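You operate a simulated robot arm through the tools that you are given. There is no shell and no other tool. Be economical: measure what you need, move in short steps, check, and stop when the job is done.

You are at the controls of a simulated robot arm. One attempt, no reset.

Task
Tighten the motor flange crosswise: 1, then 3, then 2 and 4.
Fine: blue key, screws on their marks, key back; the flange reads 0.00.

It is judged by the outcome, as a careful person would: the job done as asked, and still so three seconds after it is handed in. It fails if anything else is knocked over, pushed out of place, dropped, spilled or broken.

Robot
A 7-joint arm with a two-finger parallel gripper, fixed in place. Base frame: the origin is at the foot of the arm, x ahead of it, y to its left, z up; the work surface is at about z = 4. Readings come in mm, degrees, newtons and seconds.
With the tool pointing down near the work surface it reaches from about 220 to 580 mm from the base axis. Its first joint turns from -66.0 to 66.0 degrees. Payload 2.5 kg.
Tool frame: the origin (TCP) lies between the finger pads and is the grasp point; the fingertips stand 23 mm ahead of it; z points along the fingers, y is the line along which they close. The gripper opens to 94 mm. The fingers are 38 mm wide and 10 mm thick; the gripper's body (54 by 96 mm) begins 39 mm behind the TCP.
Orientation is that of the tool frame in the base frame, as a unit quaternion [w, x, y, z]. With the fingers straight down and closing along the base's y, the tool's x points along the base's -x, its y along +y and its z along -z.

Tools
- The arm moves only by the tool send_rows. Its arguments are lists of equal length, an entry for each row: "slide": the shift along the tool's x, y, z in units of 500 mm (1.0 is 500 mm), a list of three; "delta_rot": the turn, a rotation vector about the tool's x, y, z in units of 60 degrees (1.0 is 60 degrees), a list of three; "jaw": the opening in per cent of the stroke, from 0 (shut) to 100 (fully open). In form: {"slide": [[x, y, z], ...], "delta_rot": [[ax, ay, az], ...], "jaw": [jaw, ...]}. A call has 1 to 20 rows; each row is the pose to reach, as a shift and turn from the pose commanded when the call began, along the tool's axes at that moment. A call with a number of a shift or a turn outside -1 to 1 is refused whole. Rows are played at 5 a second. More than 50 mm and 8.6 degrees between two rows, or a gripper value outside its range, and nothing of the call is played. A pose out of reach is approached as far as the arm can. The call stops where the force on the tool passes 40 N (or 10 N more than at its start, if that is more) or the arm is blocked; 0.2 s more then pass. The fingers move at their own pace (about 108 mm/s each) and stop on an object; they squeeze with about 30 N. The grip force told is the motor's: it shows also when the fingers shut on nothing. Time passes only in rows, and 0.2 s behind the last, so rows that repeat a pose let the fingers close. It gives the time, the measured TCP pose, the force on the tool (base axes), the opening and the grip force at its end, in the units of the frame above (readings bear some noise).
- Cameras (640 x 400 px; columns grow to the right, rows downward): "scene" is fixed at [119.3, -401.7, 561]; the picture's right is [0.85, -0.53, 0.00], its down [-0.22, -0.36, -0.91] and it looks along [0.48, 0.77, -0.42] (base axes); focal length 286 px, centre (320, 200). "wrist" rides on the gripper at [-39, 0, -44] in the tool frame; the picture's right is [0.00, -1.00, 0.00], its down [0.97, 0.00, -0.24] and it looks along [0.24, 0.00, 0.97] (tool axes); focal length 218 px, centre (320, 200).
- capture(camera): a new picture of that camera. The clock stands still meanwhile.
- probe_pixels(camera, pixels): for up to 12 pixels [column, row] of the newest picture of that camera ("zoom" is the newest enlarged one), the place [x, y, z] in the base frame of the surface seen there, good to about 3 mm. The clock stands still meanwhile.
- inspect(camera, box): a new picture of the part [left, top, right, bottom] of that camera's present view, enlarged. The clock stands still meanwhile.
- hand_in(): hands the job in; it is judged then, once.

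Work in short steps. Measure before you move; look again where a grasp or a placing could have gone wrong, and mend it. You have 80 turns and 38 pictures in all, those below and enlarged ones among them. Open the gripper and draw the arm clear of the work before you hand the job in, unless the task says otherwise; then end with one line.

The tools are called after "Emit:" by a JSON object that holds its "op" and its "data". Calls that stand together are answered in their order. send_rows: Moves the arm, as the interface text tells. Its arguments: {"type":"object","properties":{"slide":{"type":"array","items":{"type":"array","items":{"type":"number"}}},"delta_rot":{"type":"array","items":{"type":"array","items":{"type":"number"}}},"jaw":{"type":"array","items":{"type":"number"}}},"required":["slide","delta_rot","jaw"]} The other tools are called the same way: capture (camera) takes a picture; probe_pixels (camera, pixels) gives the place of the surface under pixels of a picture; inspect (camera, box) takes an enlarged picture of a part of a camera's view; hand_in () hands the job in.

At the start:

```text
time_s: 0.0
tool_pos: [301.8, 106.3, 409.3]
ee_rot: [0.0, 0.0, 1.0, 0.001]
force: [-0.7, 0.7, -0.2]
opening: 93.9
grip_force: 0.1
```

scene: 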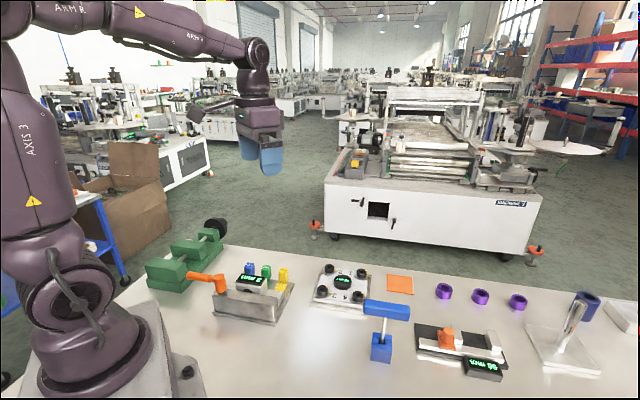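
wrist: 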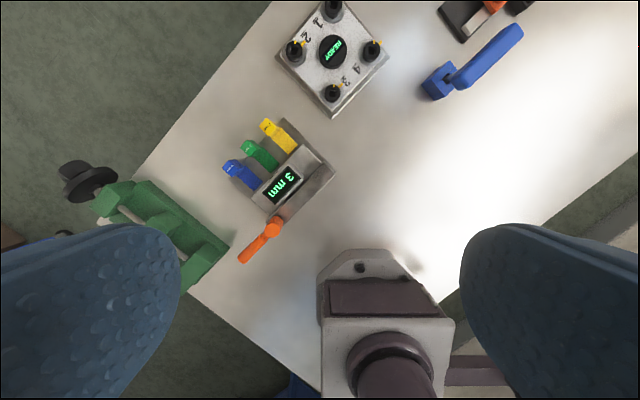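

The flange is near scene (343,288) and the key rack near (250,290), with an orange key in use. I'll enlarge both before moving.

Emit:
{"op": "inspect", "data": {"camera": "scene", "box": [180, 240, 420, 390]}}

Emit:
{"op": "inspect", "data": {"camera": "wrist", "box": [200, 0, 440, 150]}}

Emit:
{"op": "inspect", "data": {"camera": "wrist", "box": [200, 100, 440, 280]}}

```text
2.67 times, centred on (300, 315) of scene
```

zoom: 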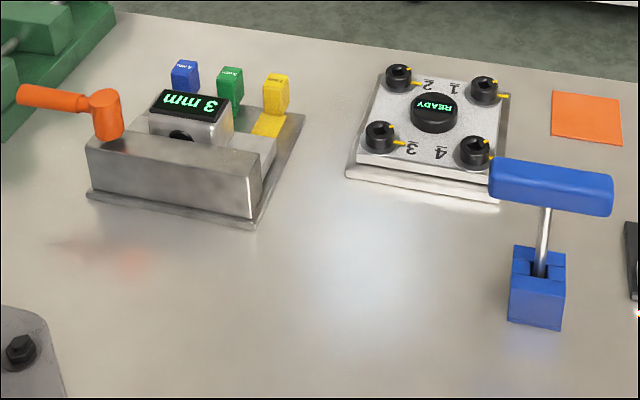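

```text
2.67 times, centred on (320, 75) of wrist
```

zoom: 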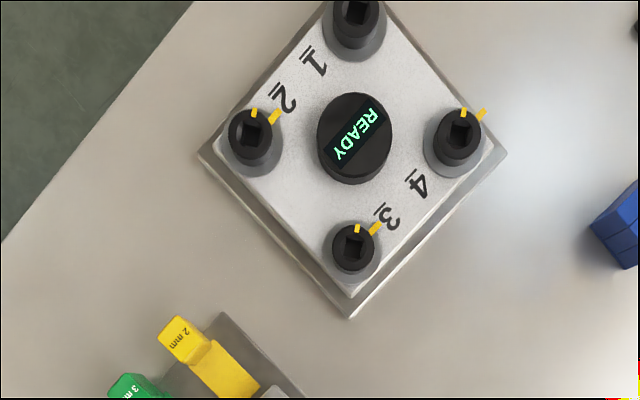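

```text
2.22 times, centred on (320, 190) of wrist
```

zoom: 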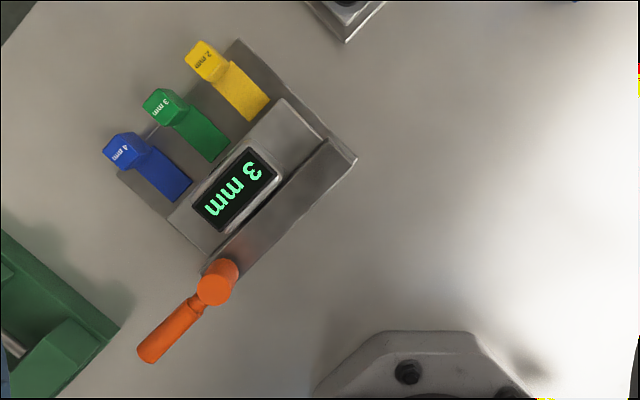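

The blue T-key stands in a blue holder, and the socket screws have yellow marks on both head and plate, roughly 45° apart. I'll take positions from the scene picture.

Emit:
{"op": "probe_pixels", "data": {"camera": "scene", "pixels": [[368, 304], [387, 307], [406, 311], [385, 325], [381, 347], [330, 268], [361, 273], [322, 291], [357, 297], [343, 280], [343, 318], [400, 284]]}}

Emit:
{"op": "probe_pixels", "data": {"camera": "wrist", "pixels": [[333, 8], [294, 50], [372, 50], [333, 93], [333, 50], [458, 82], [518, 33], [487, 58], [437, 85], [318, 80]]}}

```text
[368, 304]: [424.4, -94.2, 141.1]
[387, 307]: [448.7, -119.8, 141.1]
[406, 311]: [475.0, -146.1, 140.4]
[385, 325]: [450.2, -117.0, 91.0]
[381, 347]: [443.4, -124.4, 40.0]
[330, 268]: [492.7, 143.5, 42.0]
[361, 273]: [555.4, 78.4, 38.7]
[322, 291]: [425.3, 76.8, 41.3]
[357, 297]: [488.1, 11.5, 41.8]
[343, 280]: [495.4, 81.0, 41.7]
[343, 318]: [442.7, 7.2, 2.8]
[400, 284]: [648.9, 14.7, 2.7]
```

```text
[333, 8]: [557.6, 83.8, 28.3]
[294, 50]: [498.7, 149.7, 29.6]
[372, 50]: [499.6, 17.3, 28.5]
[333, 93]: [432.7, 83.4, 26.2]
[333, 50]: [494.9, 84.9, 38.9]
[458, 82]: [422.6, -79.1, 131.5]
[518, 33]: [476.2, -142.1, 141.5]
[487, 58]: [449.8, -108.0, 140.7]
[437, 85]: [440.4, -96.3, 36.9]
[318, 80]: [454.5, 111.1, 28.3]
```

Flange centre is about (493,81), with screws at about ±65 mm along x and y and tops at z≈42. The key handle runs diagonally through (449,-120) with its top at z≈141. I'll move above the flange for a close look.

Emit:
{"op": "send_rows", "data": {"slide": [[-0.068, -0.009, 0.053], [-0.135, -0.017, 0.106], [-0.203, -0.026, 0.159], [-0.271, -0.035, 0.212], [-0.338, -0.043, 0.265], [-0.406, -0.052, 0.318], [-0.406, -0.052, 0.318]], "delta_rot": [[0, 0, 0], [0, 0, 0], [0, 0, 0], [0, 0, 0], [0, 0, 0], [0, 0, 0], [0, 0, 0]], "jaw": [100, 100, 100, 100, 100, 100, 100]}}

Emit:
{"op": "capture", "data": {"camera": "wrist"}}

```text
time_s: 1.6
tool_pos: [506.2, 77.6, 250.0]
ee_rot: [0.0, 0.0, 1.0, 0.0]
force: [0.2, 0.4, -0.2]
opening: 93.6
grip_force: 0.0
```

```text
32 pictures are left
```

wrist: 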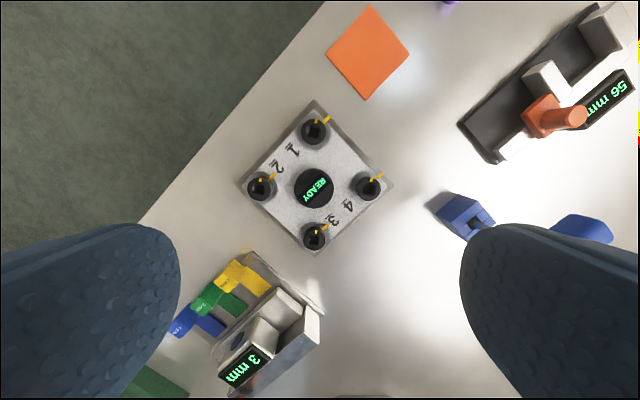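

Emit:
{"op": "inspect", "data": {"camera": "wrist", "box": [230, 95, 400, 260]}}

Emit:
{"op": "probe_pixels", "data": {"camera": "wrist", "pixels": [[312, 130], [260, 187], [314, 236], [368, 185], [314, 188], [466, 217], [316, 150]]}}

```text
2.42 times, centred on (315, 178) of wrist
```

zoom: 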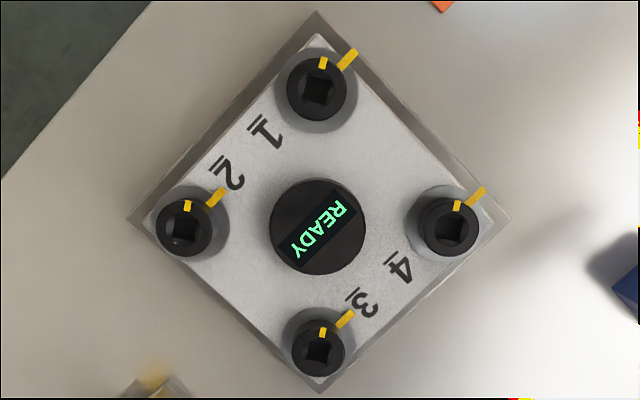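

```text
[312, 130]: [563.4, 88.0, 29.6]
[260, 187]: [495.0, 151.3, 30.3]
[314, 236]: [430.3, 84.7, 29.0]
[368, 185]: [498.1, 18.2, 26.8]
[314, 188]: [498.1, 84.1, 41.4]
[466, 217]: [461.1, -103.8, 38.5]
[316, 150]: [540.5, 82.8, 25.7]
```

The sockets are square, with head marks about 9° clockwise from +x and plate marks about 45°, so each needs roughly 36° clockwise. Next I'll go above the key with the jaws turned 45° to match its handle.

Emit:
{"op": "send_rows", "data": {"slide": [[0.019, -0.066, 0], [0.038, -0.132, 0], [0.057, -0.198, 0], [0.076, -0.264, 0], [0.095, -0.33, 0], [0.114, -0.396, 0], [0.114, -0.396, 0]], "delta_rot": [[0, 0, 0.125], [0, 0, 0.25], [0, 0, 0.375], [0, 0, 0.5], [0, 0, 0.625], [0, 0, 0.75], [0, 0, 0.75]], "jaw": [100, 100, 100, 100, 100, 100, 100]}}

Emit:
{"op": "capture", "data": {"camera": "wrist"}}

Emit:
{"op": "inspect", "data": {"camera": "scene", "box": [340, 280, 440, 370]}}

```text
time_s: 3.2
tool_pos: [448.6, -119.4, 251.8]
ee_rot: [0.001, 0.384, 0.923, 0.0]
force: [0.1, 0.3, -0.3]
opening: 94.1
grip_force: 0.0
```

```text
30 pictures are left
```

wrist: 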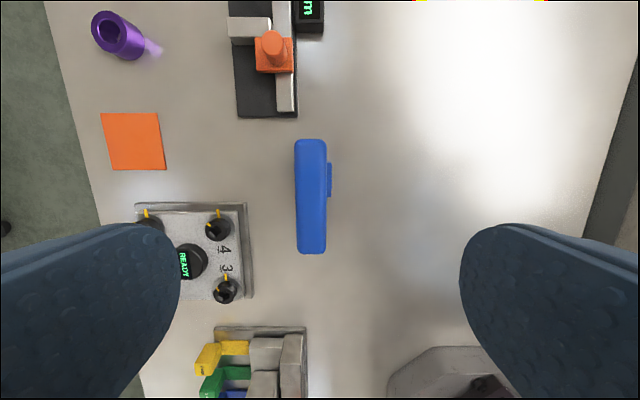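

```text
4.44 times, centred on (390, 325) of scene
```

zoom: 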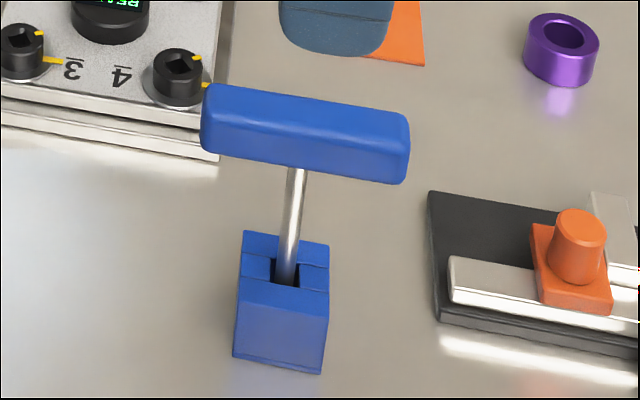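

The handle is at wrist columns 295–327 and rows 139–253, so its centre is about 6.6 mm to tool +y and 3.6 mm to tool -x. I'll centre on it and descend with the jaws open, stopping 15 mm short to look.

Emit:
{"op": "send_rows", "data": {"slide": [[-0.007, 0.013, 0], [-0.007, 0.013, 0.07], [-0.007, 0.013, 0.14], [-0.007, 0.013, 0.2], [-0.007, 0.013, 0.2]], "delta_rot": [[0, 0, 0], [0, 0, 0], [0, 0, 0], [0, 0, 0], [0, 0, 0]], "jaw": [100, 100, 100, 60, 60]}}

Emit:
{"op": "capture", "data": {"camera": "wrist"}}

```text
time_s: 4.4
tool_pos: [454.2, -116.3, 151.3]
ee_rot: [-0.001, 0.383, 0.924, 0.001]
force: [0.3, 0.0, -0.2]
opening: 56.2
grip_force: 0.1
```

```text
28 pictures are left
```

wrist: 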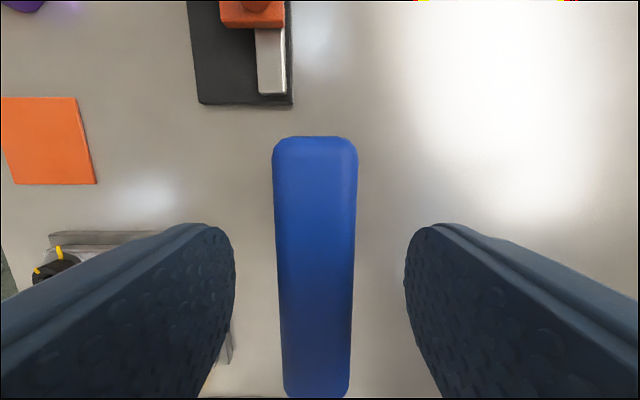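

The handle is centred lengthwise (ends at ±41 mm) and sits about 1.4 mm to tool +y. I'll correct that, descend 20 mm and close.

Emit:
{"op": "send_rows", "data": {"slide": [[0, 0.003, 0.02], [0, 0.003, 0.04], [0, 0.003, 0.04], [0, 0.003, 0.04], [0, 0.003, 0.04], [0, 0.003, 0.04]], "delta_rot": [[0, 0, 0], [0, 0, 0], [0, 0, 0], [0, 0, 0], [0, 0, 0], [0, 0, 0]], "jaw": [60, 60, 0, 0, 0, 0]}}

```text
time_s: 5.8
tool_pos: [454.9, -115.7, 131.1]
ee_rot: [-0.001, 0.382, 0.924, 0.0]
force: [0.2, -0.1, -1.3]
opening: 23.6
grip_force: 30.1
```

I have a firm grip at 23.6 mm. Now I'll lift straight up 100 mm and look at the key tip.

Emit:
{"op": "send_rows", "data": {"slide": [[0, 0, -0.04], [0, 0, -0.08], [0, 0, -0.12], [0, 0, -0.16], [0, 0, -0.2], [0, 0, -0.2]], "delta_rot": [[0, 0, 0], [0, 0, 0], [0, 0, 0], [0, 0, 0], [0, 0, 0], [0, 0, 0]], "jaw": [0, 0, 0, 0, 0, 0]}}

Emit:
{"op": "capture", "data": {"camera": "wrist"}}

Emit:
{"op": "inspect", "data": {"camera": "scene", "box": [320, 220, 460, 370]}}

```text
time_s: 7.2
tool_pos: [456.8, -112.9, 229.7]
ee_rot: [0.0, 0.382, 0.924, 0.0]
force: [0.4, 0.6, -0.9]
opening: 23.8
grip_force: 30.0
```

```text
27 pictures are left
```

wrist: 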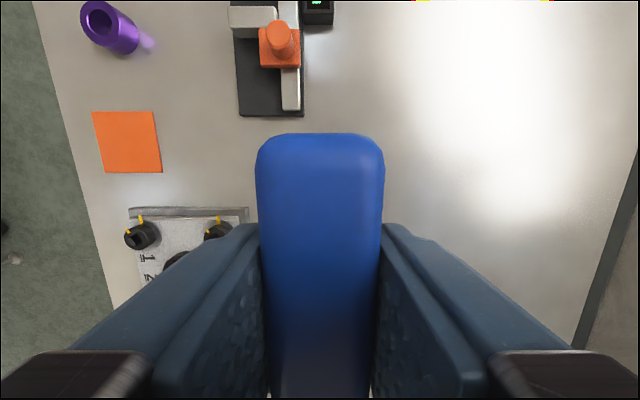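

```text
2.67 times, centred on (390, 295) of scene
```

zoom: 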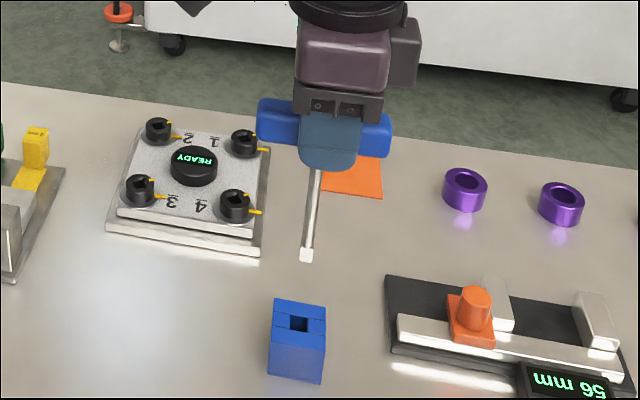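

The key came out cleanly, with its tip at scene-zoom (307,255). I'll probe the tip, shaft and screws, and take a null reading to gauge pose noise.

Emit:
{"op": "probe_pixels", "data": {"camera": "zoom", "pixels": [[307, 252], [307, 259], [310, 225], [316, 185], [298, 323], [158, 127], [244, 141], [140, 186], [236, 202], [194, 155]]}}

Emit:
{"op": "send_rows", "data": {"slide": [[0, 0, 0]], "delta_rot": [[0, 0, 0]], "jaw": [0]}}

Emit:
{"op": "inspect", "data": {"camera": "scene", "box": [370, 285, 400, 345]}}

```text
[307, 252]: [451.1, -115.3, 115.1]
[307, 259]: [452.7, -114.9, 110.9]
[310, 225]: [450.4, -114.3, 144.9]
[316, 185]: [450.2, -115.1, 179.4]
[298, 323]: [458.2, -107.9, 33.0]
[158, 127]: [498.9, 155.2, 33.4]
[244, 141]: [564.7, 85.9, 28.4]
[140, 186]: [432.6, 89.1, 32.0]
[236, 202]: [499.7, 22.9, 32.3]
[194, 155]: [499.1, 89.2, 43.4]
```

```text
time_s: 7.6
tool_pos: [456.6, -113.4, 230.7]
ee_rot: [0.0, 0.383, 0.924, 0.0]
force: [0.8, 0.2, -1.4]
opening: 23.6
grip_force: 30.3
```

```text
6.67 times, centred on (385, 315) of scene
```

zoom: 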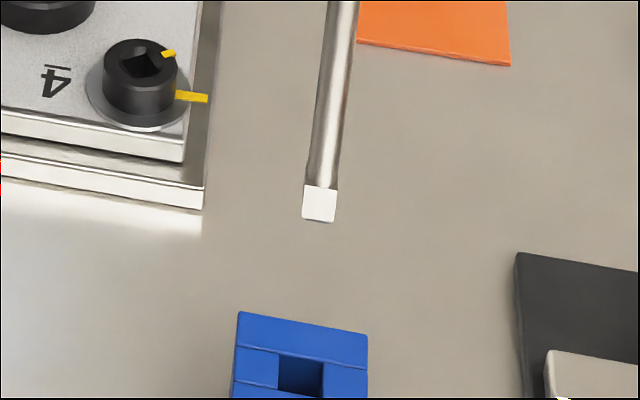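

Tip is square (about 9 mm), aligned with the handle, and about 121 mm below the TCP. The sockets are at about −9.5° azimuth, so I'll carry the key high to above screw 1 (≈560,84) while turning it 35.5° counter-clockwise.

Emit:
{"op": "send_rows", "data": {"slide": [[0.0221, 0.0708, 0], [0.0443, 0.1417, 0], [0.0664, 0.2125, 0], [0.0885, 0.2833, 0], [0.1107, 0.3542, 0], [0.1328, 0.425, 0], [0.1328, 0.425, 0], [0.1328, 0.425, 0]], "delta_rot": [[0, 0, -0.0987], [0, 0, -0.197], [0, 0, -0.296], [0, 0, -0.395], [0, 0, -0.493], [0, 0, -0.592], [0, 0, -0.592], [0, 0, -0.592]], "jaw": [0, 0, 0, 0, 0, 0, 0, 0]}}

Emit:
{"op": "send_rows", "data": {"slide": [[0, 0, 0.08], [0, 0, 0.1], [0, 0, 0.1]], "delta_rot": [[0, 0, 0], [0, 0, 0], [0, 0, 0]], "jaw": [0, 0, 0]}}

Emit:
{"op": "inspect", "data": {"camera": "scene", "box": [338, 240, 386, 300]}}

```text
time_s: 9.4
tool_pos: [556.5, 82.3, 232.0]
ee_rot: [0.0, 0.082, 0.997, -0.001]
force: [-0.3, -0.3, -0.8]
opening: 23.5
grip_force: 30.2
```

```text
time_s: 10.2
tool_pos: [559.5, 80.7, 180.9]
ee_rot: [0.0, 0.083, 0.997, 0.0]
force: [0.2, 0.2, -1.3]
opening: 23.5
grip_force: 29.8
```

```text
6.67 times, centred on (362, 270) of scene
```

zoom: 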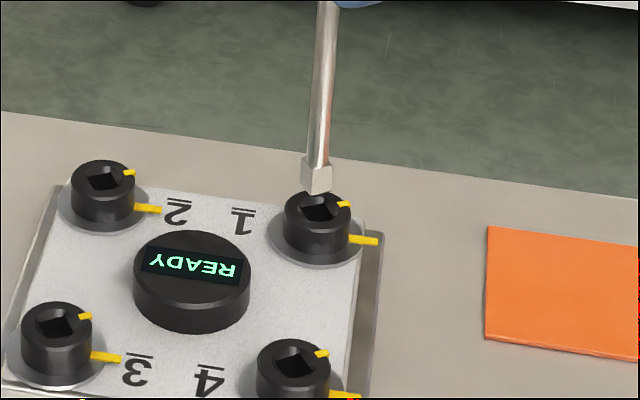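

The tip is at zoom (316,186) and the screw 1 socket at (319,211). Allowing for the height gap, the tip needs a few mm more +x and +y. I'll shift part of that, lower 12 mm to just above the head and check again.

Emit:
{"op": "send_rows", "data": {"slide": [[-0.006, 0.006, 0], [-0.006, 0.006, 0.012], [-0.006, 0.006, 0.024], [-0.006, 0.006, 0.024]], "delta_rot": [[0, 0, 0], [0, 0, 0], [0, 0, 0], [0, 0, 0]], "jaw": [0, 0, 0, 0]}}

Emit:
{"op": "inspect", "data": {"camera": "scene", "box": [348, 258, 372, 283]}}

Emit:
{"op": "send_rows", "data": {"slide": [[0, 0, 0]], "delta_rot": [[0, 0, 0]], "jaw": [0]}}

```text
time_s: 11.2
tool_pos: [562.4, 84.7, 168.9]
ee_rot: [0.0, 0.082, 0.997, 0.0]
force: [0.5, 0.1, -0.2]
opening: 23.7
grip_force: 30.3
```

```text
16.00 times, centred on (360, 270) of scene
```

zoom: 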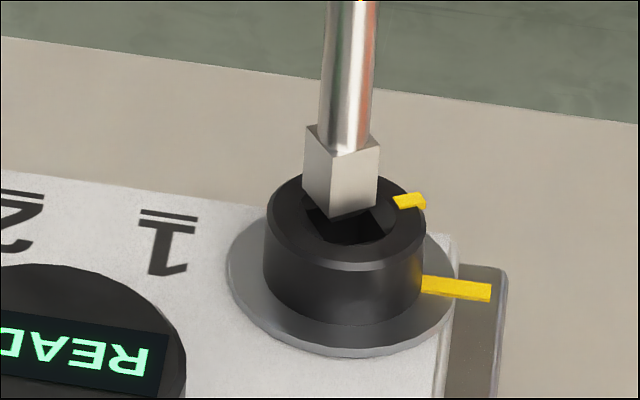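

```text
time_s: 11.6
tool_pos: [562.2, 84.7, 168.0]
ee_rot: [0.0, 0.083, 0.997, -0.001]
force: [0.3, 0.0, -0.6]
opening: 23.7
grip_force: 29.8
```

The enlarged view is sharp. The tip's bottom centre at (340,204) is slightly left of the socket centre at (346,221). I'll shift about 1.6 mm +x, lower 3 mm and look again.

Emit:
{"op": "send_rows", "data": {"slide": [[-0.0032, 0.0005, 0], [-0.0032, 0.0005, 0.003], [-0.0032, 0.0005, 0.006], [-0.0032, 0.0005, 0.006]], "delta_rot": [[0, 0, 0], [0, 0, 0], [0, 0, 0], [0, 0, 0]], "jaw": [0, 0, 0, 0]}}

Emit:
{"op": "inspect", "data": {"camera": "scene", "box": [353, 263, 369, 273]}}

```text
time_s: 12.6
tool_pos: [563.9, 86.4, 165.3]
ee_rot: [0.001, 0.083, 0.997, 0.0]
force: [-1.0, 0.0, -1.6]
opening: 23.5
grip_force: 29.8
```

```text
16.00 times, centred on (361, 268) of scene
```

zoom: 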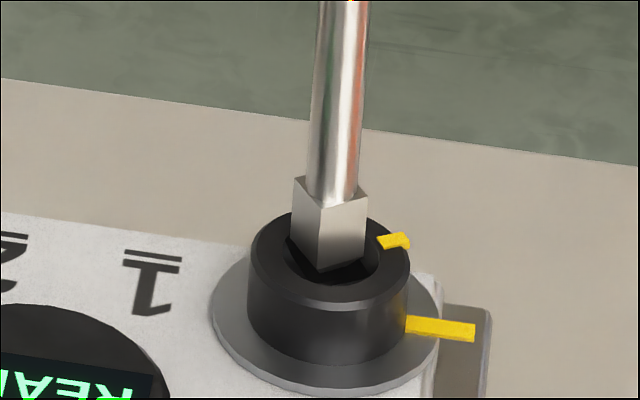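

The tip is now within about 0.5 mm of the socket centre and just at the mouth. I'll descend gently 6 mm in small steps and read the force.

Emit:
{"op": "send_rows", "data": {"slide": [[-0.0008, 0, 0.002], [-0.0008, 0, 0.004], [-0.0008, 0, 0.006], [-0.0008, 0, 0.008], [-0.0008, 0, 0.01], [-0.0008, 0, 0.012], [-0.0008, 0, 0.012]], "delta_rot": [[0, 0, 0], [0, 0, 0], [0, 0, 0], [0, 0, 0], [0, 0, 0], [0, 0, 0], [0, 0, 0]], "jaw": [0, 0, 0, 0, 0, 0, 0]}}

Emit:
{"op": "inspect", "data": {"camera": "scene", "box": [353, 263, 369, 273]}}

```text
time_s: 14.2
tool_pos: [563.5, 85.0, 160.2]
ee_rot: [0.0, 0.082, 0.997, 0.0]
force: [-0.1, -1.7, -1.1]
opening: 23.5
grip_force: 29.9
```

```text
16.00 times, centred on (361, 268) of scene
```

zoom: 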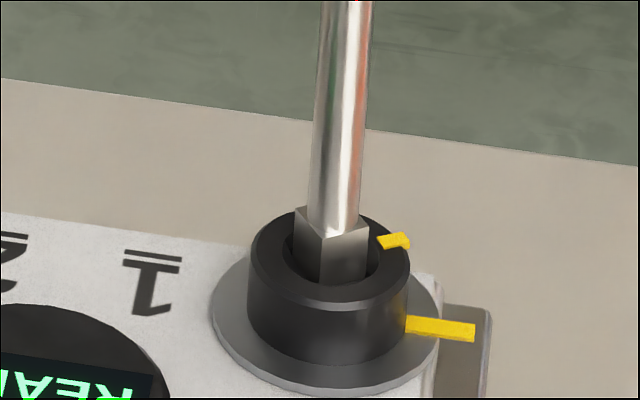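

The tip is entering the socket with almost no force. I'll go 7 mm deeper.

Emit:
{"op": "send_rows", "data": {"slide": [[0, 0, 0.003], [0, 0, 0.006], [0, 0, 0.009], [0, 0, 0.012], [0, 0, 0.014], [0, 0, 0.014]], "delta_rot": [[0, 0, 0], [0, 0, 0], [0, 0, 0], [0, 0, 0], [0, 0, 0], [0, 0, 0]], "jaw": [0, 0, 0, 0, 0, 0]}}

Emit:
{"op": "inspect", "data": {"camera": "scene", "box": [353, 263, 369, 273]}}

```text
time_s: 15.6
tool_pos: [565.6, 85.7, 154.4]
ee_rot: [0.005, 0.082, 0.997, 0.001]
force: [-0.4, -2.9, 24.2]
opening: 23.2
grip_force: 28.9
```

```text
16.00 times, centred on (361, 268) of scene
```

zoom: 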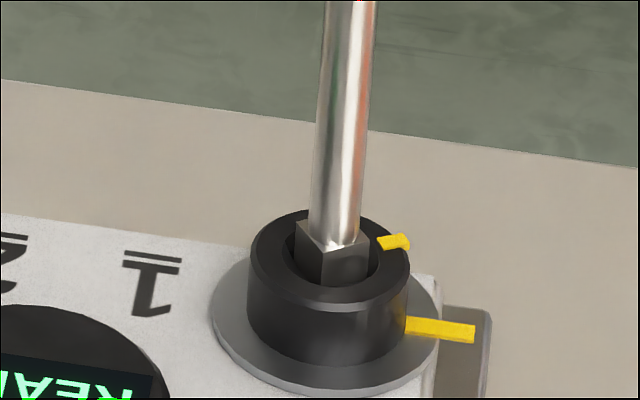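

The force jumped to 24 N upward, so the key has either bottomed or is resting on a ledge. I'll enlarge more to tell which.

Emit:
{"op": "inspect", "data": {"camera": "scene", "box": [358, 265, 364, 269]}}

```text
16.00 times, centred on (361, 267) of scene
```

zoom: 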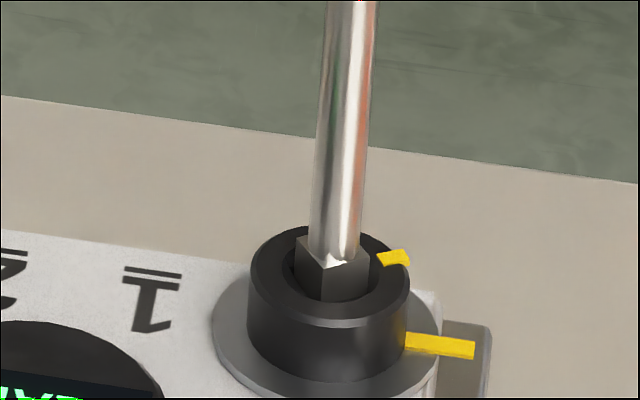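

The key is about 9 mm into the roughly 13 mm deep head, so it may be seated. I'll ease up 1 mm and test with a small clockwise turn of 6°, watching whether the head mark follows.

Emit:
{"op": "send_rows", "data": {"slide": [[0, 0, -0.002], [0, 0, -0.002], [0, 0, -0.002], [0, 0, -0.002], [0, 0, -0.002]], "delta_rot": [[0, 0, 0], [0, 0, 0.03], [0, 0, 0.06], [0, 0, 0.1], [0, 0, 0.1]], "jaw": [0, 0, 0, 0, 0]}}

Emit:
{"op": "inspect", "data": {"camera": "scene", "box": [353, 263, 369, 273]}}

```text
time_s: 16.8
tool_pos: [563.8, 85.7, 154.2]
ee_rot: [0.001, 0.135, 0.991, -0.001]
force: [1.3, -2.8, 21.7]
opening: 23.9
grip_force: 29.8
```

```text
16.00 times, centred on (361, 268) of scene
```

zoom: 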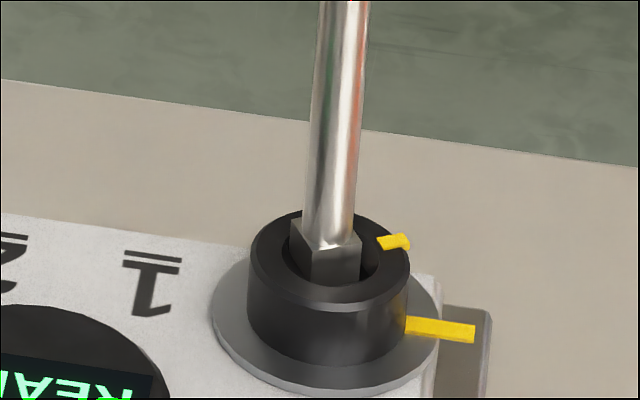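

The head mark stayed at (393,241) while the key turned, so it rests on a ledge and isn't engaged. I'll lift it 15 mm clear, then study an unobstructed socket (screw 3) and screw 1 at full enlargement.

Emit:
{"op": "send_rows", "data": {"slide": [[0, 0, -0.01], [0, 0, -0.02], [0, 0, -0.03], [0, 0, -0.03]], "delta_rot": [[0, 0, 0], [0, 0, 0], [0, 0, 0], [0, 0, 0]], "jaw": [0, 0, 0, 0]}}

Emit:
{"op": "inspect", "data": {"camera": "scene", "box": [322, 285, 338, 295]}}

Emit:
{"op": "inspect", "data": {"camera": "scene", "box": [353, 263, 369, 273]}}

```text
time_s: 17.8
tool_pos: [564.6, 86.4, 168.0]
ee_rot: [-0.001, 0.134, 0.991, 0.0]
force: [0.8, 0.1, -0.8]
opening: 23.4
grip_force: 30.0
```

```text
16.00 times, centred on (330, 290) of scene
```

zoom: 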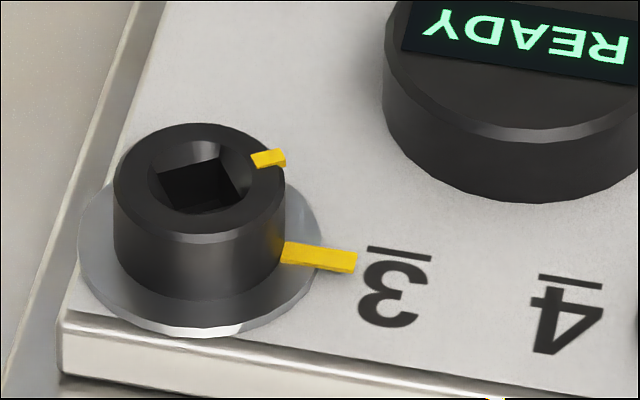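

```text
16.00 times, centred on (361, 268) of scene
```

zoom: 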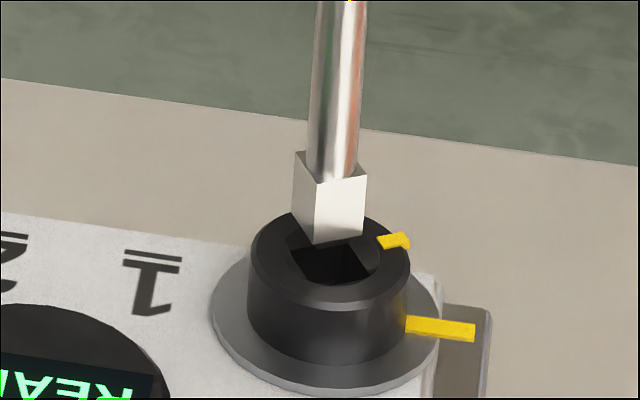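

Now I can see the socket: a cone leading to a square. I'll probe the rim, cone and hole depths in this newest zoom to learn the heights.

Emit:
{"op": "probe_pixels", "data": {"camera": "zoom", "pixels": [[268, 265], [330, 292], [395, 262], [305, 262], [322, 272], [345, 265], [352, 275], [230, 300], [320, 238], [345, 235], [180, 340], [393, 240]]}}

```text
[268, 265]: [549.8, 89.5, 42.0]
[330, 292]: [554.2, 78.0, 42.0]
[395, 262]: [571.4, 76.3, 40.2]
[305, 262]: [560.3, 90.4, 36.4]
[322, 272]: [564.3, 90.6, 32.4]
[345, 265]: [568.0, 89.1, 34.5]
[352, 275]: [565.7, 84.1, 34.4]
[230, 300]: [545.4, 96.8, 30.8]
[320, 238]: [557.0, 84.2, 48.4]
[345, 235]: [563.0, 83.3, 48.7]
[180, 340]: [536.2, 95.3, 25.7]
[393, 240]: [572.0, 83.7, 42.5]
```

The key may have been pushed up in the grip by the 24 N contact, which would confuse the height estimate. One wrist picture compares the handle with before (edges at columns 257–384).

Emit:
{"op": "capture", "data": {"camera": "wrist"}}

```text
15 pictures are left
```

wrist: 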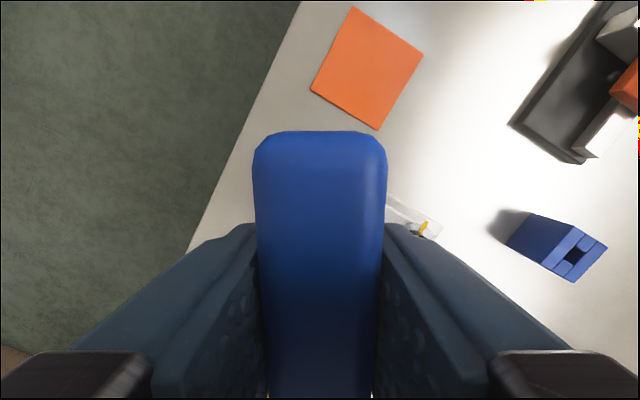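

The handle now spans 253–386, so it slid up about 2.5 mm and the tip is about 119 mm below the TCP. With that, the tip needs roughly (+0.5,−1.25) mm. I'll set the yaw to −11.5° and descend 15 mm gently.

Emit:
{"op": "send_rows", "data": {"slide": [[-0.0016, -0.0022, 0], [-0.0016, -0.0022, 0.008], [-0.0016, -0.0022, 0.016], [-0.0016, -0.0022, 0.022], [-0.0016, -0.0022, 0.026], [-0.0016, -0.0022, 0.028], [-0.0016, -0.0022, 0.03], [-0.0016, -0.0022, 0.03]], "delta_rot": [[0, 0, -0.065], [0, 0, -0.065], [0, 0, -0.065], [0, 0, -0.065], [0, 0, -0.065], [0, 0, -0.065], [0, 0, -0.065], [0, 0, -0.065]], "jaw": [0, 0, 0, 0, 0, 0, 0, 0]}}

```text
time_s: 19.6
tool_pos: [565.2, 82.5, 153.9]
ee_rot: [0.001, 0.099, 0.995, 0.002]
force: [-7.1, 0.7, 13.6]
opening: 23.5
grip_force: 30.1
```

Contact shows −7 N in x, so the key leans against the +x side of the cone. I'll ease 1 mm toward −x with the same light press.

Emit:
{"op": "send_rows", "data": {"slide": [[0.001, 0, 0], [0.002, 0, 0], [0.002, 0, 0]], "delta_rot": [[0, 0, 0], [0, 0, 0], [0, 0, 0]], "jaw": [0, 0, 0]}}

Emit:
{"op": "send_rows", "data": {"slide": [[0.001, 0, 0], [0.002, 0, 0], [0.002, 0, 0]], "delta_rot": [[0, 0, 0], [0, 0, 0], [0, 0, 0]], "jaw": [0, 0, 0]}}

```text
time_s: 20.4
tool_pos: [565.1, 84.2, 153.9]
ee_rot: [0.003, 0.101, 0.995, 0.0]
force: [3.2, -0.6, 13.5]
opening: 23.5
grip_force: 29.7
```

```text
time_s: 21.2
tool_pos: [562.6, 82.8, 154.5]
ee_rot: [0.002, 0.101, 0.995, -0.001]
force: [7.3, -1.4, 15.9]
opening: 23.3
grip_force: 30.1
```

The lateral force flipped sign while z stayed constant, so it may just be friction on a flat surface. I'll look.

Emit:
{"op": "inspect", "data": {"camera": "scene", "box": [353, 263, 369, 273]}}

```text
16.00 times, centred on (361, 268) of scene
```

zoom: 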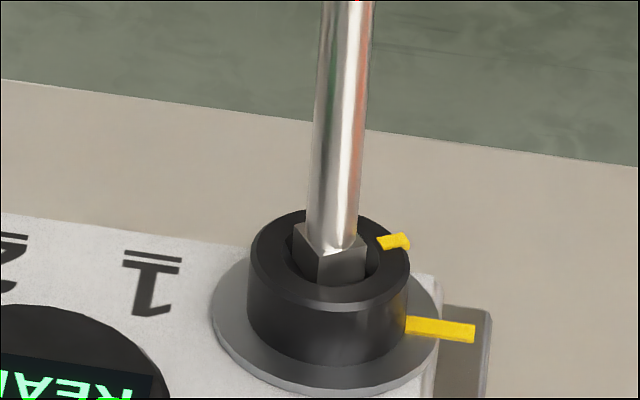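

The key sits about 7 mm in and looks well centred. I'll test with a larger 14° clockwise turn at light pressure, which should exceed any play if it is engaged.

Emit:
{"op": "send_rows", "data": {"slide": [[-0.001, 0, -0.001], [-0.001, 0, -0.001], [-0.001, 0, -0.001], [-0.001, 0, -0.001], [-0.001, 0, -0.001]], "delta_rot": [[0, 0, 0.06], [0, 0, 0.12], [0, 0, 0.18], [0, 0, 0.233], [0, 0, 0.233]], "jaw": [0, 0, 0, 0, 0]}}

Emit:
{"op": "inspect", "data": {"camera": "scene", "box": [353, 263, 369, 273]}}

```text
time_s: 22.4
tool_pos: [564.7, 82.5, 154.7]
ee_rot: [0.0, 0.222, 0.975, 0.0]
force: [7.3, -2.9, 12.4]
opening: 23.5
grip_force: 30.3
```

```text
16.00 times, centred on (361, 268) of scene
```

zoom: 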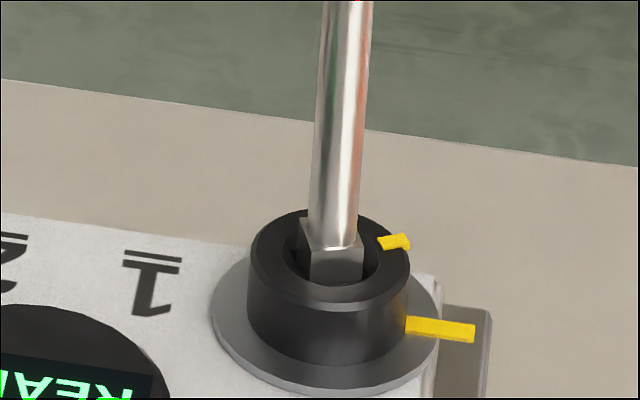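

The key turned to −25.6° with the mark still at (393,241), and I can't yet separate generous play from no engagement. A further 15° turn will settle it without overshooting the target.

Emit:
{"op": "send_rows", "data": {"slide": [[0, 0, 0], [0, 0, 0], [0, 0, 0], [0, 0, 0]], "delta_rot": [[0, 0, 0.08], [0, 0, 0.16], [0, 0, 0.25], [0, 0, 0.25]], "jaw": [0, 0, 0, 0]}}

Emit:
{"op": "inspect", "data": {"camera": "scene", "box": [353, 263, 369, 273]}}

```text
time_s: 23.4
tool_pos: [562.3, 84.7, 154.6]
ee_rot: [0.0, 0.348, 0.937, -0.001]
force: [5.5, -7.5, 11.3]
opening: 23.5
grip_force: 30.1
```

```text
16.00 times, centred on (361, 268) of scene
```

zoom: 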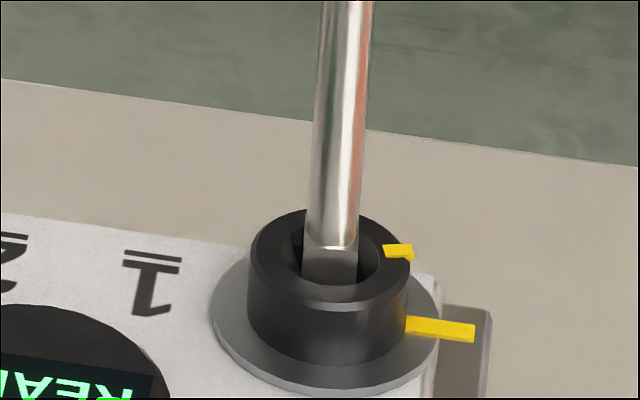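

Engaged after all: the head mark moved to (398,250), about 12.5° turned, with roughly 17° of play in the socket. About 21° remain, so I'll turn 17° more and check.

Emit:
{"op": "send_rows", "data": {"slide": [[0, 0, 0], [0, 0, 0], [0, 0, 0], [0, 0, 0], [0, 0, 0]], "delta_rot": [[0, 0, 0.07], [0, 0, 0.14], [0, 0, 0.21], [0, 0, 0.283], [0, 0, 0.283]], "jaw": [0, 0, 0, 0, 0]}}

Emit:
{"op": "inspect", "data": {"camera": "scene", "box": [350, 267, 366, 277]}}

```text
time_s: 24.6
tool_pos: [563.5, 83.7, 153.9]
ee_rot: [0.0, 0.482, 0.876, 0.0]
force: [-0.2, -9.3, 7.3]
opening: 23.6
grip_force: 30.0
```

```text
16.00 times, centred on (358, 272) of scene
```

zoom: 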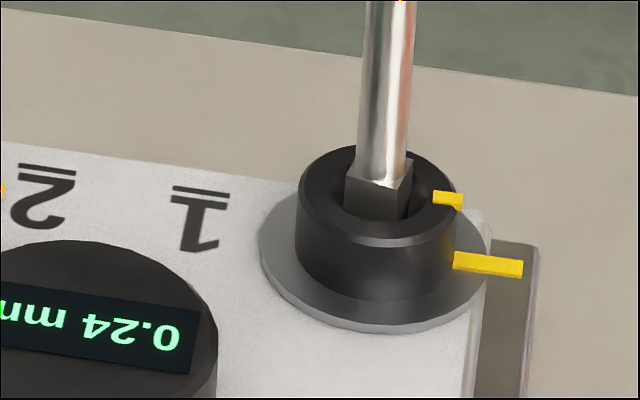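

The flange now reads 0.24 mm and the mark looks close to its target. Before going on I want a true top view, so I'll lift out and move aside so the wrist camera sees the flange beside the handle.

Emit:
{"op": "send_rows", "data": {"slide": [[0, 0, -0.04], [0, 0, -0.1], [0, 0, -0.16], [0.023, -0.075, -0.16], [0.046, -0.15, -0.16], [0.068, -0.225, -0.16], [0.091, -0.3, -0.16], [0.114, -0.375, -0.16], [0.114, -0.375, -0.16]], "delta_rot": [[0, 0, 0], [0, 0, 0], [0, 0, 0], [0, 0, 0], [0, 0, 0], [0, 0, 0], [0, 0, 0], [0, 0, 0], [0, 0, 0]], "jaw": [0, 0, 0, 0, 0, 0, 0, 0, 0]}}

Emit:
{"op": "inspect", "data": {"camera": "wrist", "box": [110, 80, 260, 240]}}

```text
time_s: 26.6
tool_pos: [373.5, 32.9, 232.7]
ee_rot: [0.0, 0.481, 0.876, -0.001]
force: [-0.4, -1.0, -0.6]
opening: 23.9
grip_force: 30.4
```

```text
2.50 times, centred on (185, 160) of wrist
```

zoom: 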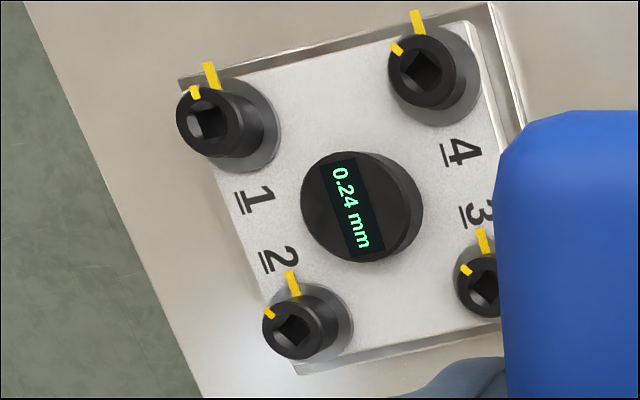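

Screw 1's head mark still trails its plate mark a little. I'll enlarge it for an exact angle.

Emit:
{"op": "inspect", "data": {"camera": "wrist", "box": [120, 107, 168, 137]}}

```text
13.33 times, centred on (144, 122) of wrist
```

zoom: 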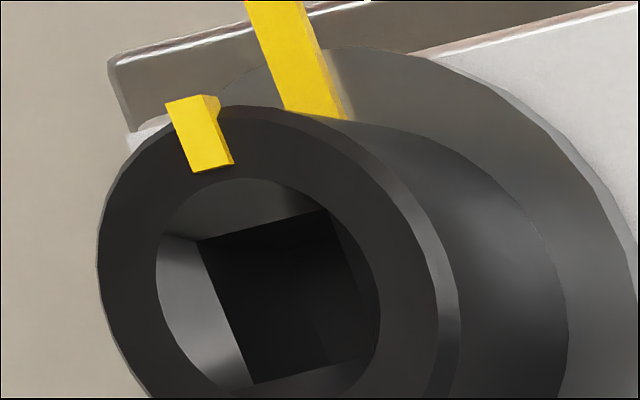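

Seen from above, the head mark is about 3° short of its plate mark, with the head mark tilted 21.8° and the plate mark 19°. The key tip also sits about 3 mm off the TCP along tool x, which I'll compensate. I'll re-enter screw 1 at yaw −43°.

Emit:
{"op": "send_rows", "data": {"slide": [[-0.023, 0.075, 0], [-0.046, 0.15, 0], [-0.07, 0.225, 0], [-0.093, 0.3, 0], [-0.117, 0.373, 0], [-0.117, 0.373, 0.06], [-0.117, 0.373, 0.11], [-0.117, 0.373, 0.13], [-0.117, 0.373, 0.14], [-0.117, 0.373, 0.15], [-0.117, 0.373, 0.157], [-0.117, 0.373, 0.157]], "delta_rot": [[0, 0, -0.049], [0, 0, -0.098], [0, 0, -0.147], [0, 0, -0.196], [0, 0, -0.245], [0, 0, -0.245], [0, 0, -0.245], [0, 0, -0.245], [0, 0, -0.245], [0, 0, -0.245], [0, 0, -0.245], [0, 0, -0.245]], "jaw": [0, 0, 0, 0, 0, 0, 0, 0, 0, 0, 0, 0]}}

```text
time_s: 29.2
tool_pos: [564.1, 81.0, 158.7]
ee_rot: [0.003, 0.365, 0.931, 0.0]
force: [2.7, -2.5, 22.1]
opening: 23.6
grip_force: 30.1
```

Contact came early at z=158.7, so the tip is caught on the cone rather than in the square. I'll back up 2 mm to relieve the force and look.

Emit:
{"op": "send_rows", "data": {"slide": [[0, 0, -0.005], [0, 0, -0.009], [0, 0, -0.009]], "delta_rot": [[0, 0, 0], [0, 0, 0], [0, 0, 0]], "jaw": [0, 0, 0]}}

Emit:
{"op": "inspect", "data": {"camera": "scene", "box": [353, 263, 369, 273]}}

```text
time_s: 30.0
tool_pos: [561.9, 83.2, 157.8]
ee_rot: [-0.003, 0.365, 0.931, 0.0]
force: [-0.4, 0.1, -1.2]
opening: 23.9
grip_force: 29.8
```

```text
16.00 times, centred on (361, 268) of scene
```

zoom: 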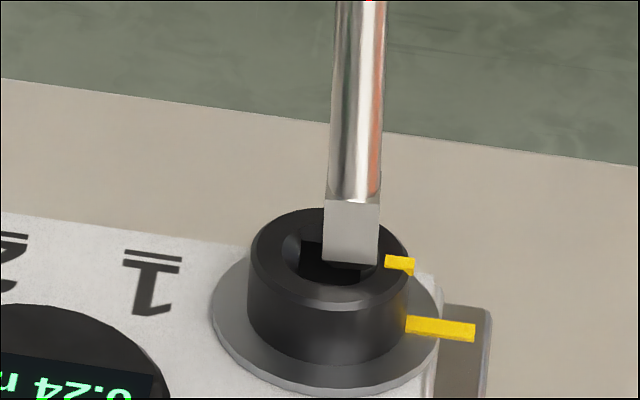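

The tip is too far right: centre at column 351 against the socket's 332. I'll shift about (−3.5,+0.8) mm at this height and look again.

Emit:
{"op": "send_rows", "data": {"slide": [[0, 0, -0.004], [0.0062, -0.0036, -0.004], [0.0062, -0.0036, -0.004]], "delta_rot": [[0, 0, 0], [0, 0, 0], [0, 0, 0]], "jaw": [0, 0, 0]}}

Emit:
{"op": "inspect", "data": {"camera": "scene", "box": [353, 263, 369, 273]}}

```text
time_s: 30.8
tool_pos: [558.7, 82.6, 160.9]
ee_rot: [0.001, 0.365, 0.931, 0.0]
force: [0.7, 0.2, -1.1]
opening: 23.7
grip_force: 30.4
```

```text
16.00 times, centred on (361, 268) of scene
```

zoom: 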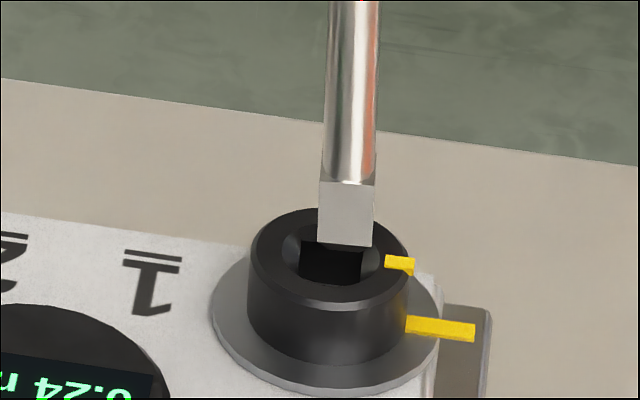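

I'm watching the picture budget, so I'll use probes, which cost none. I'll average several points on the key's front face and on the head rim to get the horizontal offset.

Emit:
{"op": "probe_pixels", "data": {"camera": "zoom", "pixels": [[347, 190], [347, 200], [347, 210], [347, 220], [347, 230], [347, 238], [335, 225], [358, 225], [335, 205], [358, 205], [347, 215], [347, 234]]}}

Emit:
{"op": "probe_pixels", "data": {"camera": "zoom", "pixels": [[258, 255], [266, 240], [262, 275], [275, 288], [300, 298], [330, 302], [360, 298], [385, 287], [398, 276], [285, 225], [385, 228], [332, 298]]}}

Emit:
{"op": "probe_pixels", "data": {"camera": "zoom", "pixels": [[310, 270], [320, 275], [330, 262], [345, 265], [350, 275], [330, 278], [315, 258], [295, 255], [370, 265], [340, 285], [350, 255], [320, 265]]}}

Emit:
{"op": "send_rows", "data": {"slide": [[0, 0, 0]], "delta_rot": [[0, 0, 0]], "jaw": [0]}}

Emit:
{"op": "send_rows", "data": {"slide": [[0, 0, 0]], "delta_rot": [[0, 0, 0]], "jaw": [0]}}

Emit:
{"op": "send_rows", "data": {"slide": [[0, 0, 0]], "delta_rot": [[0, 0, 0]], "jaw": [0]}}

```text
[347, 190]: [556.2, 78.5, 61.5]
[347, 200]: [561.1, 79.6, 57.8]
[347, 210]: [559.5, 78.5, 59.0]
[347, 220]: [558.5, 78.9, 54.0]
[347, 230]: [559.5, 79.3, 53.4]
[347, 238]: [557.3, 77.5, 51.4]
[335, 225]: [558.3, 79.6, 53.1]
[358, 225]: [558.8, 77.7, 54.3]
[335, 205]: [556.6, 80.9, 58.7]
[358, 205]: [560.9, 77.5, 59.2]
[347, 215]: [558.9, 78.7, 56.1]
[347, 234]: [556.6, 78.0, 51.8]
```

```text
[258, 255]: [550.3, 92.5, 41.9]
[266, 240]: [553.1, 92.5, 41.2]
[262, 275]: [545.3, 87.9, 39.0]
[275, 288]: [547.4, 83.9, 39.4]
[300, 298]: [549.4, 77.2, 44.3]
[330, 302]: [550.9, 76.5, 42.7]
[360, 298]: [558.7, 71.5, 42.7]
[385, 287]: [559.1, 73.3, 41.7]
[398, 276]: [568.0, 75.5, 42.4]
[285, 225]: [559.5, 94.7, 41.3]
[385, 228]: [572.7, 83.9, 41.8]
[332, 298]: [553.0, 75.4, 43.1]
```

```text
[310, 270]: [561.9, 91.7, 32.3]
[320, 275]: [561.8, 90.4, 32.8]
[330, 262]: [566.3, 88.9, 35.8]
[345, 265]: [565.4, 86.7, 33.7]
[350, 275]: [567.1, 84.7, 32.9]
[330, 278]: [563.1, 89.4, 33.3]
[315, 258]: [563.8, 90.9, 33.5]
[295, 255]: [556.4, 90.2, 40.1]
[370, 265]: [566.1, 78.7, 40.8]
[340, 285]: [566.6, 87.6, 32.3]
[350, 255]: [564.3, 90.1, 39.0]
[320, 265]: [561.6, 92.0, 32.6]
```

```text
time_s: 31.2
tool_pos: [559.4, 83.9, 161.7]
ee_rot: [0.0, 0.365, 0.931, 0.0]
force: [0.3, 0.5, -1.5]
opening: 23.7
grip_force: 30.7
```

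```text
time_s: 31.6
tool_pos: [560.4, 84.5, 161.4]
ee_rot: [0.0, 0.365, 0.931, 0.0]
force: [0.1, -0.9, -1.4]
opening: 23.6
grip_force: 29.9
```

```text
time_s: 32.0
tool_pos: [560.0, 83.0, 162.4]
ee_rot: [0.0, 0.364, 0.931, 0.0]
force: [-0.6, 0.0, -1.6]
opening: 23.7
grip_force: 29.9
```

The probes agree: the key slid up so its tip is now about 111.5 mm below the TCP (z≈50), and the axis is at (561.6,82.1) against a socket at about (560.6,84.8). I'll shift (−0.9,+2.6) and descend 13 mm gently.

Emit:
{"op": "send_rows", "data": {"slide": [[0.0049, 0.0026, 0], [0.0049, 0.0026, 0.008], [0.0049, 0.0026, 0.014], [0.0049, 0.0026, 0.018], [0.0049, 0.0026, 0.022], [0.0049, 0.0026, 0.024], [0.0049, 0.0026, 0.024]], "delta_rot": [[0, 0, 0], [0, 0, 0], [0, 0, 0], [0, 0, 0], [0, 0, 0], [0, 0, 0], [0, 0, 0]], "jaw": [0, 0, 0, 0, 0, 0, 0]}}

Emit:
{"op": "send_rows", "data": {"slide": [[0, 0, 0.001], [0, 0, 0.002], [0, 0, 0.002]], "delta_rot": [[0, 0, 0], [0, 0, 0], [0, 0, 0]], "jaw": [0, 0, 0]}}

```text
time_s: 33.6
tool_pos: [558.8, 84.8, 150.2]
ee_rot: [0.0, 0.365, 0.931, 0.0]
force: [0.8, 0.6, -0.2]
opening: 23.7
grip_force: 29.6
```

```text
time_s: 34.4
tool_pos: [558.2, 86.4, 149.4]
ee_rot: [0.0, 0.365, 0.931, 0.0]
force: [-0.9, 0.4, -1.8]
opening: 23.7
grip_force: 30.0
```

No contact at 37.5 mm tip height, so it seems to be in the square. I'll feel for the floor in 1 mm steps.

Emit:
{"op": "send_rows", "data": {"slide": [[0, 0, 0.002], [0, 0, 0.002]], "delta_rot": [[0, 0, 0], [0, 0, 0]], "jaw": [0, 0]}}

Emit:
{"op": "send_rows", "data": {"slide": [[0, 0, 0.002], [0, 0, 0.002]], "delta_rot": [[0, 0, 0], [0, 0, 0]], "jaw": [0, 0]}}

Emit:
{"op": "send_rows", "data": {"slide": [[0, 0, 0.002], [0, 0, 0.002]], "delta_rot": [[0, 0, 0], [0, 0, 0]], "jaw": [0, 0]}}

```text
time_s: 35.0
tool_pos: [559.0, 86.4, 147.5]
ee_rot: [0.001, 0.365, 0.931, -0.001]
force: [0.0, 0.2, -2.4]
opening: 23.9
grip_force: 29.8
```

```text
time_s: 35.6
tool_pos: [559.3, 85.5, 148.1]
ee_rot: [0.001, 0.365, 0.931, 0.0]
force: [0.1, -0.6, -1.2]
opening: 23.8
grip_force: 30.1
```

```text
time_s: 36.2
tool_pos: [558.7, 87.0, 146.2]
ee_rot: [0.001, 0.365, 0.931, -0.001]
force: [-1.6, -0.3, 4.6]
opening: 23.6
grip_force: 29.8
```

The floor is felt at 4.6 N. I'll raise 0.5 mm and turn clockwise to yaw −60.7°, 3° beyond where I left this screw, compensating the tip offset.

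Emit:
{"op": "send_rows", "data": {"slide": [[0, 0, -0.001], [0, 0.0004, -0.001], [0, 0.0007, -0.001], [0, 0.001, -0.001], [0, 0.0014, -0.001], [0, 0.0014, -0.001]], "delta_rot": [[0, 0, 0], [0, 0, 0.08], [0, 0, 0.16], [0, 0, 0.24], [0, 0, 0.298], [0, 0, 0.298]], "jaw": [0, 0, 0, 0, 0, 0]}}

Emit:
{"op": "inspect", "data": {"camera": "scene", "box": [350, 267, 366, 277]}}

```text
time_s: 37.6
tool_pos: [559.6, 86.0, 146.0]
ee_rot: [-0.001, 0.506, 0.863, 0.0]
force: [-0.1, -0.8, 1.9]
opening: 23.7
grip_force: 30.5
```

```text
16.00 times, centred on (358, 272) of scene
```

zoom: 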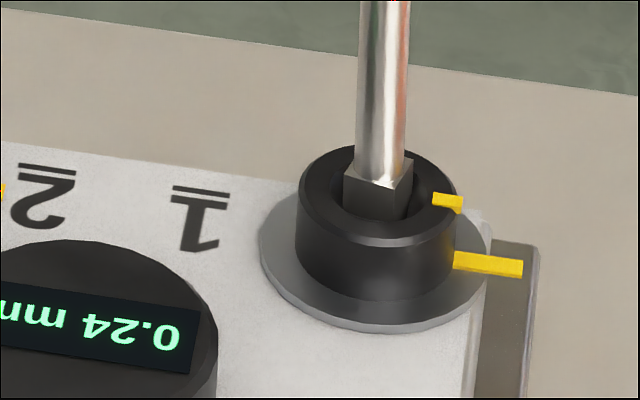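

The mark advanced about 3° and now sits on line with the plate mark, so screw 1 is done. I'll lift 40 mm and carry the key to screw 3, turning to yaw −10.5°, then stop about 6 mm above its head.

Emit:
{"op": "send_rows", "data": {"slide": [[0, 0, -0.04], [0, 0, -0.08], [0.018, -0.0326, -0.08], [0.036, -0.065, -0.08], [0.054, -0.098, -0.08], [0.072, -0.13, -0.08], [0.09, -0.163, -0.08], [0.1075, -0.1954, -0.08], [0.1254, -0.228, -0.08], [0.1254, -0.228, -0.06], [0.1254, -0.228, -0.026], [0.1254, -0.228, -0.026], [0.1254, -0.228, -0.026]], "delta_rot": [[0, 0, 0], [0, 0, 0], [0, 0, -0.12], [0, 0, -0.24], [0, 0, -0.36], [0, 0, -0.48], [0, 0, -0.6], [0, 0, -0.72], [0, 0, -0.838], [0, 0, -0.838], [0, 0, -0.838], [0, 0, -0.838], [0, 0, -0.838]], "jaw": [0, 0, 0, 0, 0, 0, 0, 0, 0, 0, 0, 0, 0]}}

Emit:
{"op": "inspect", "data": {"camera": "scene", "box": [314, 283, 330, 293]}}

```text
time_s: 40.4
tool_pos: [429.1, 83.6, 159.2]
ee_rot: [0.0, 0.091, 0.996, 0.001]
force: [0.4, 0.3, -0.9]
opening: 23.7
grip_force: 29.8
```

```text
16.00 times, centred on (322, 288) of scene
```

zoom: 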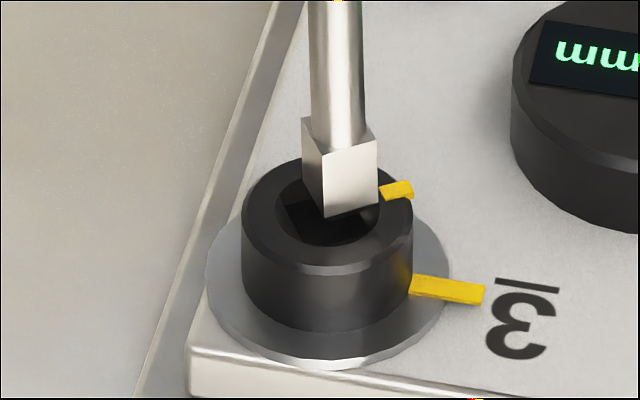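

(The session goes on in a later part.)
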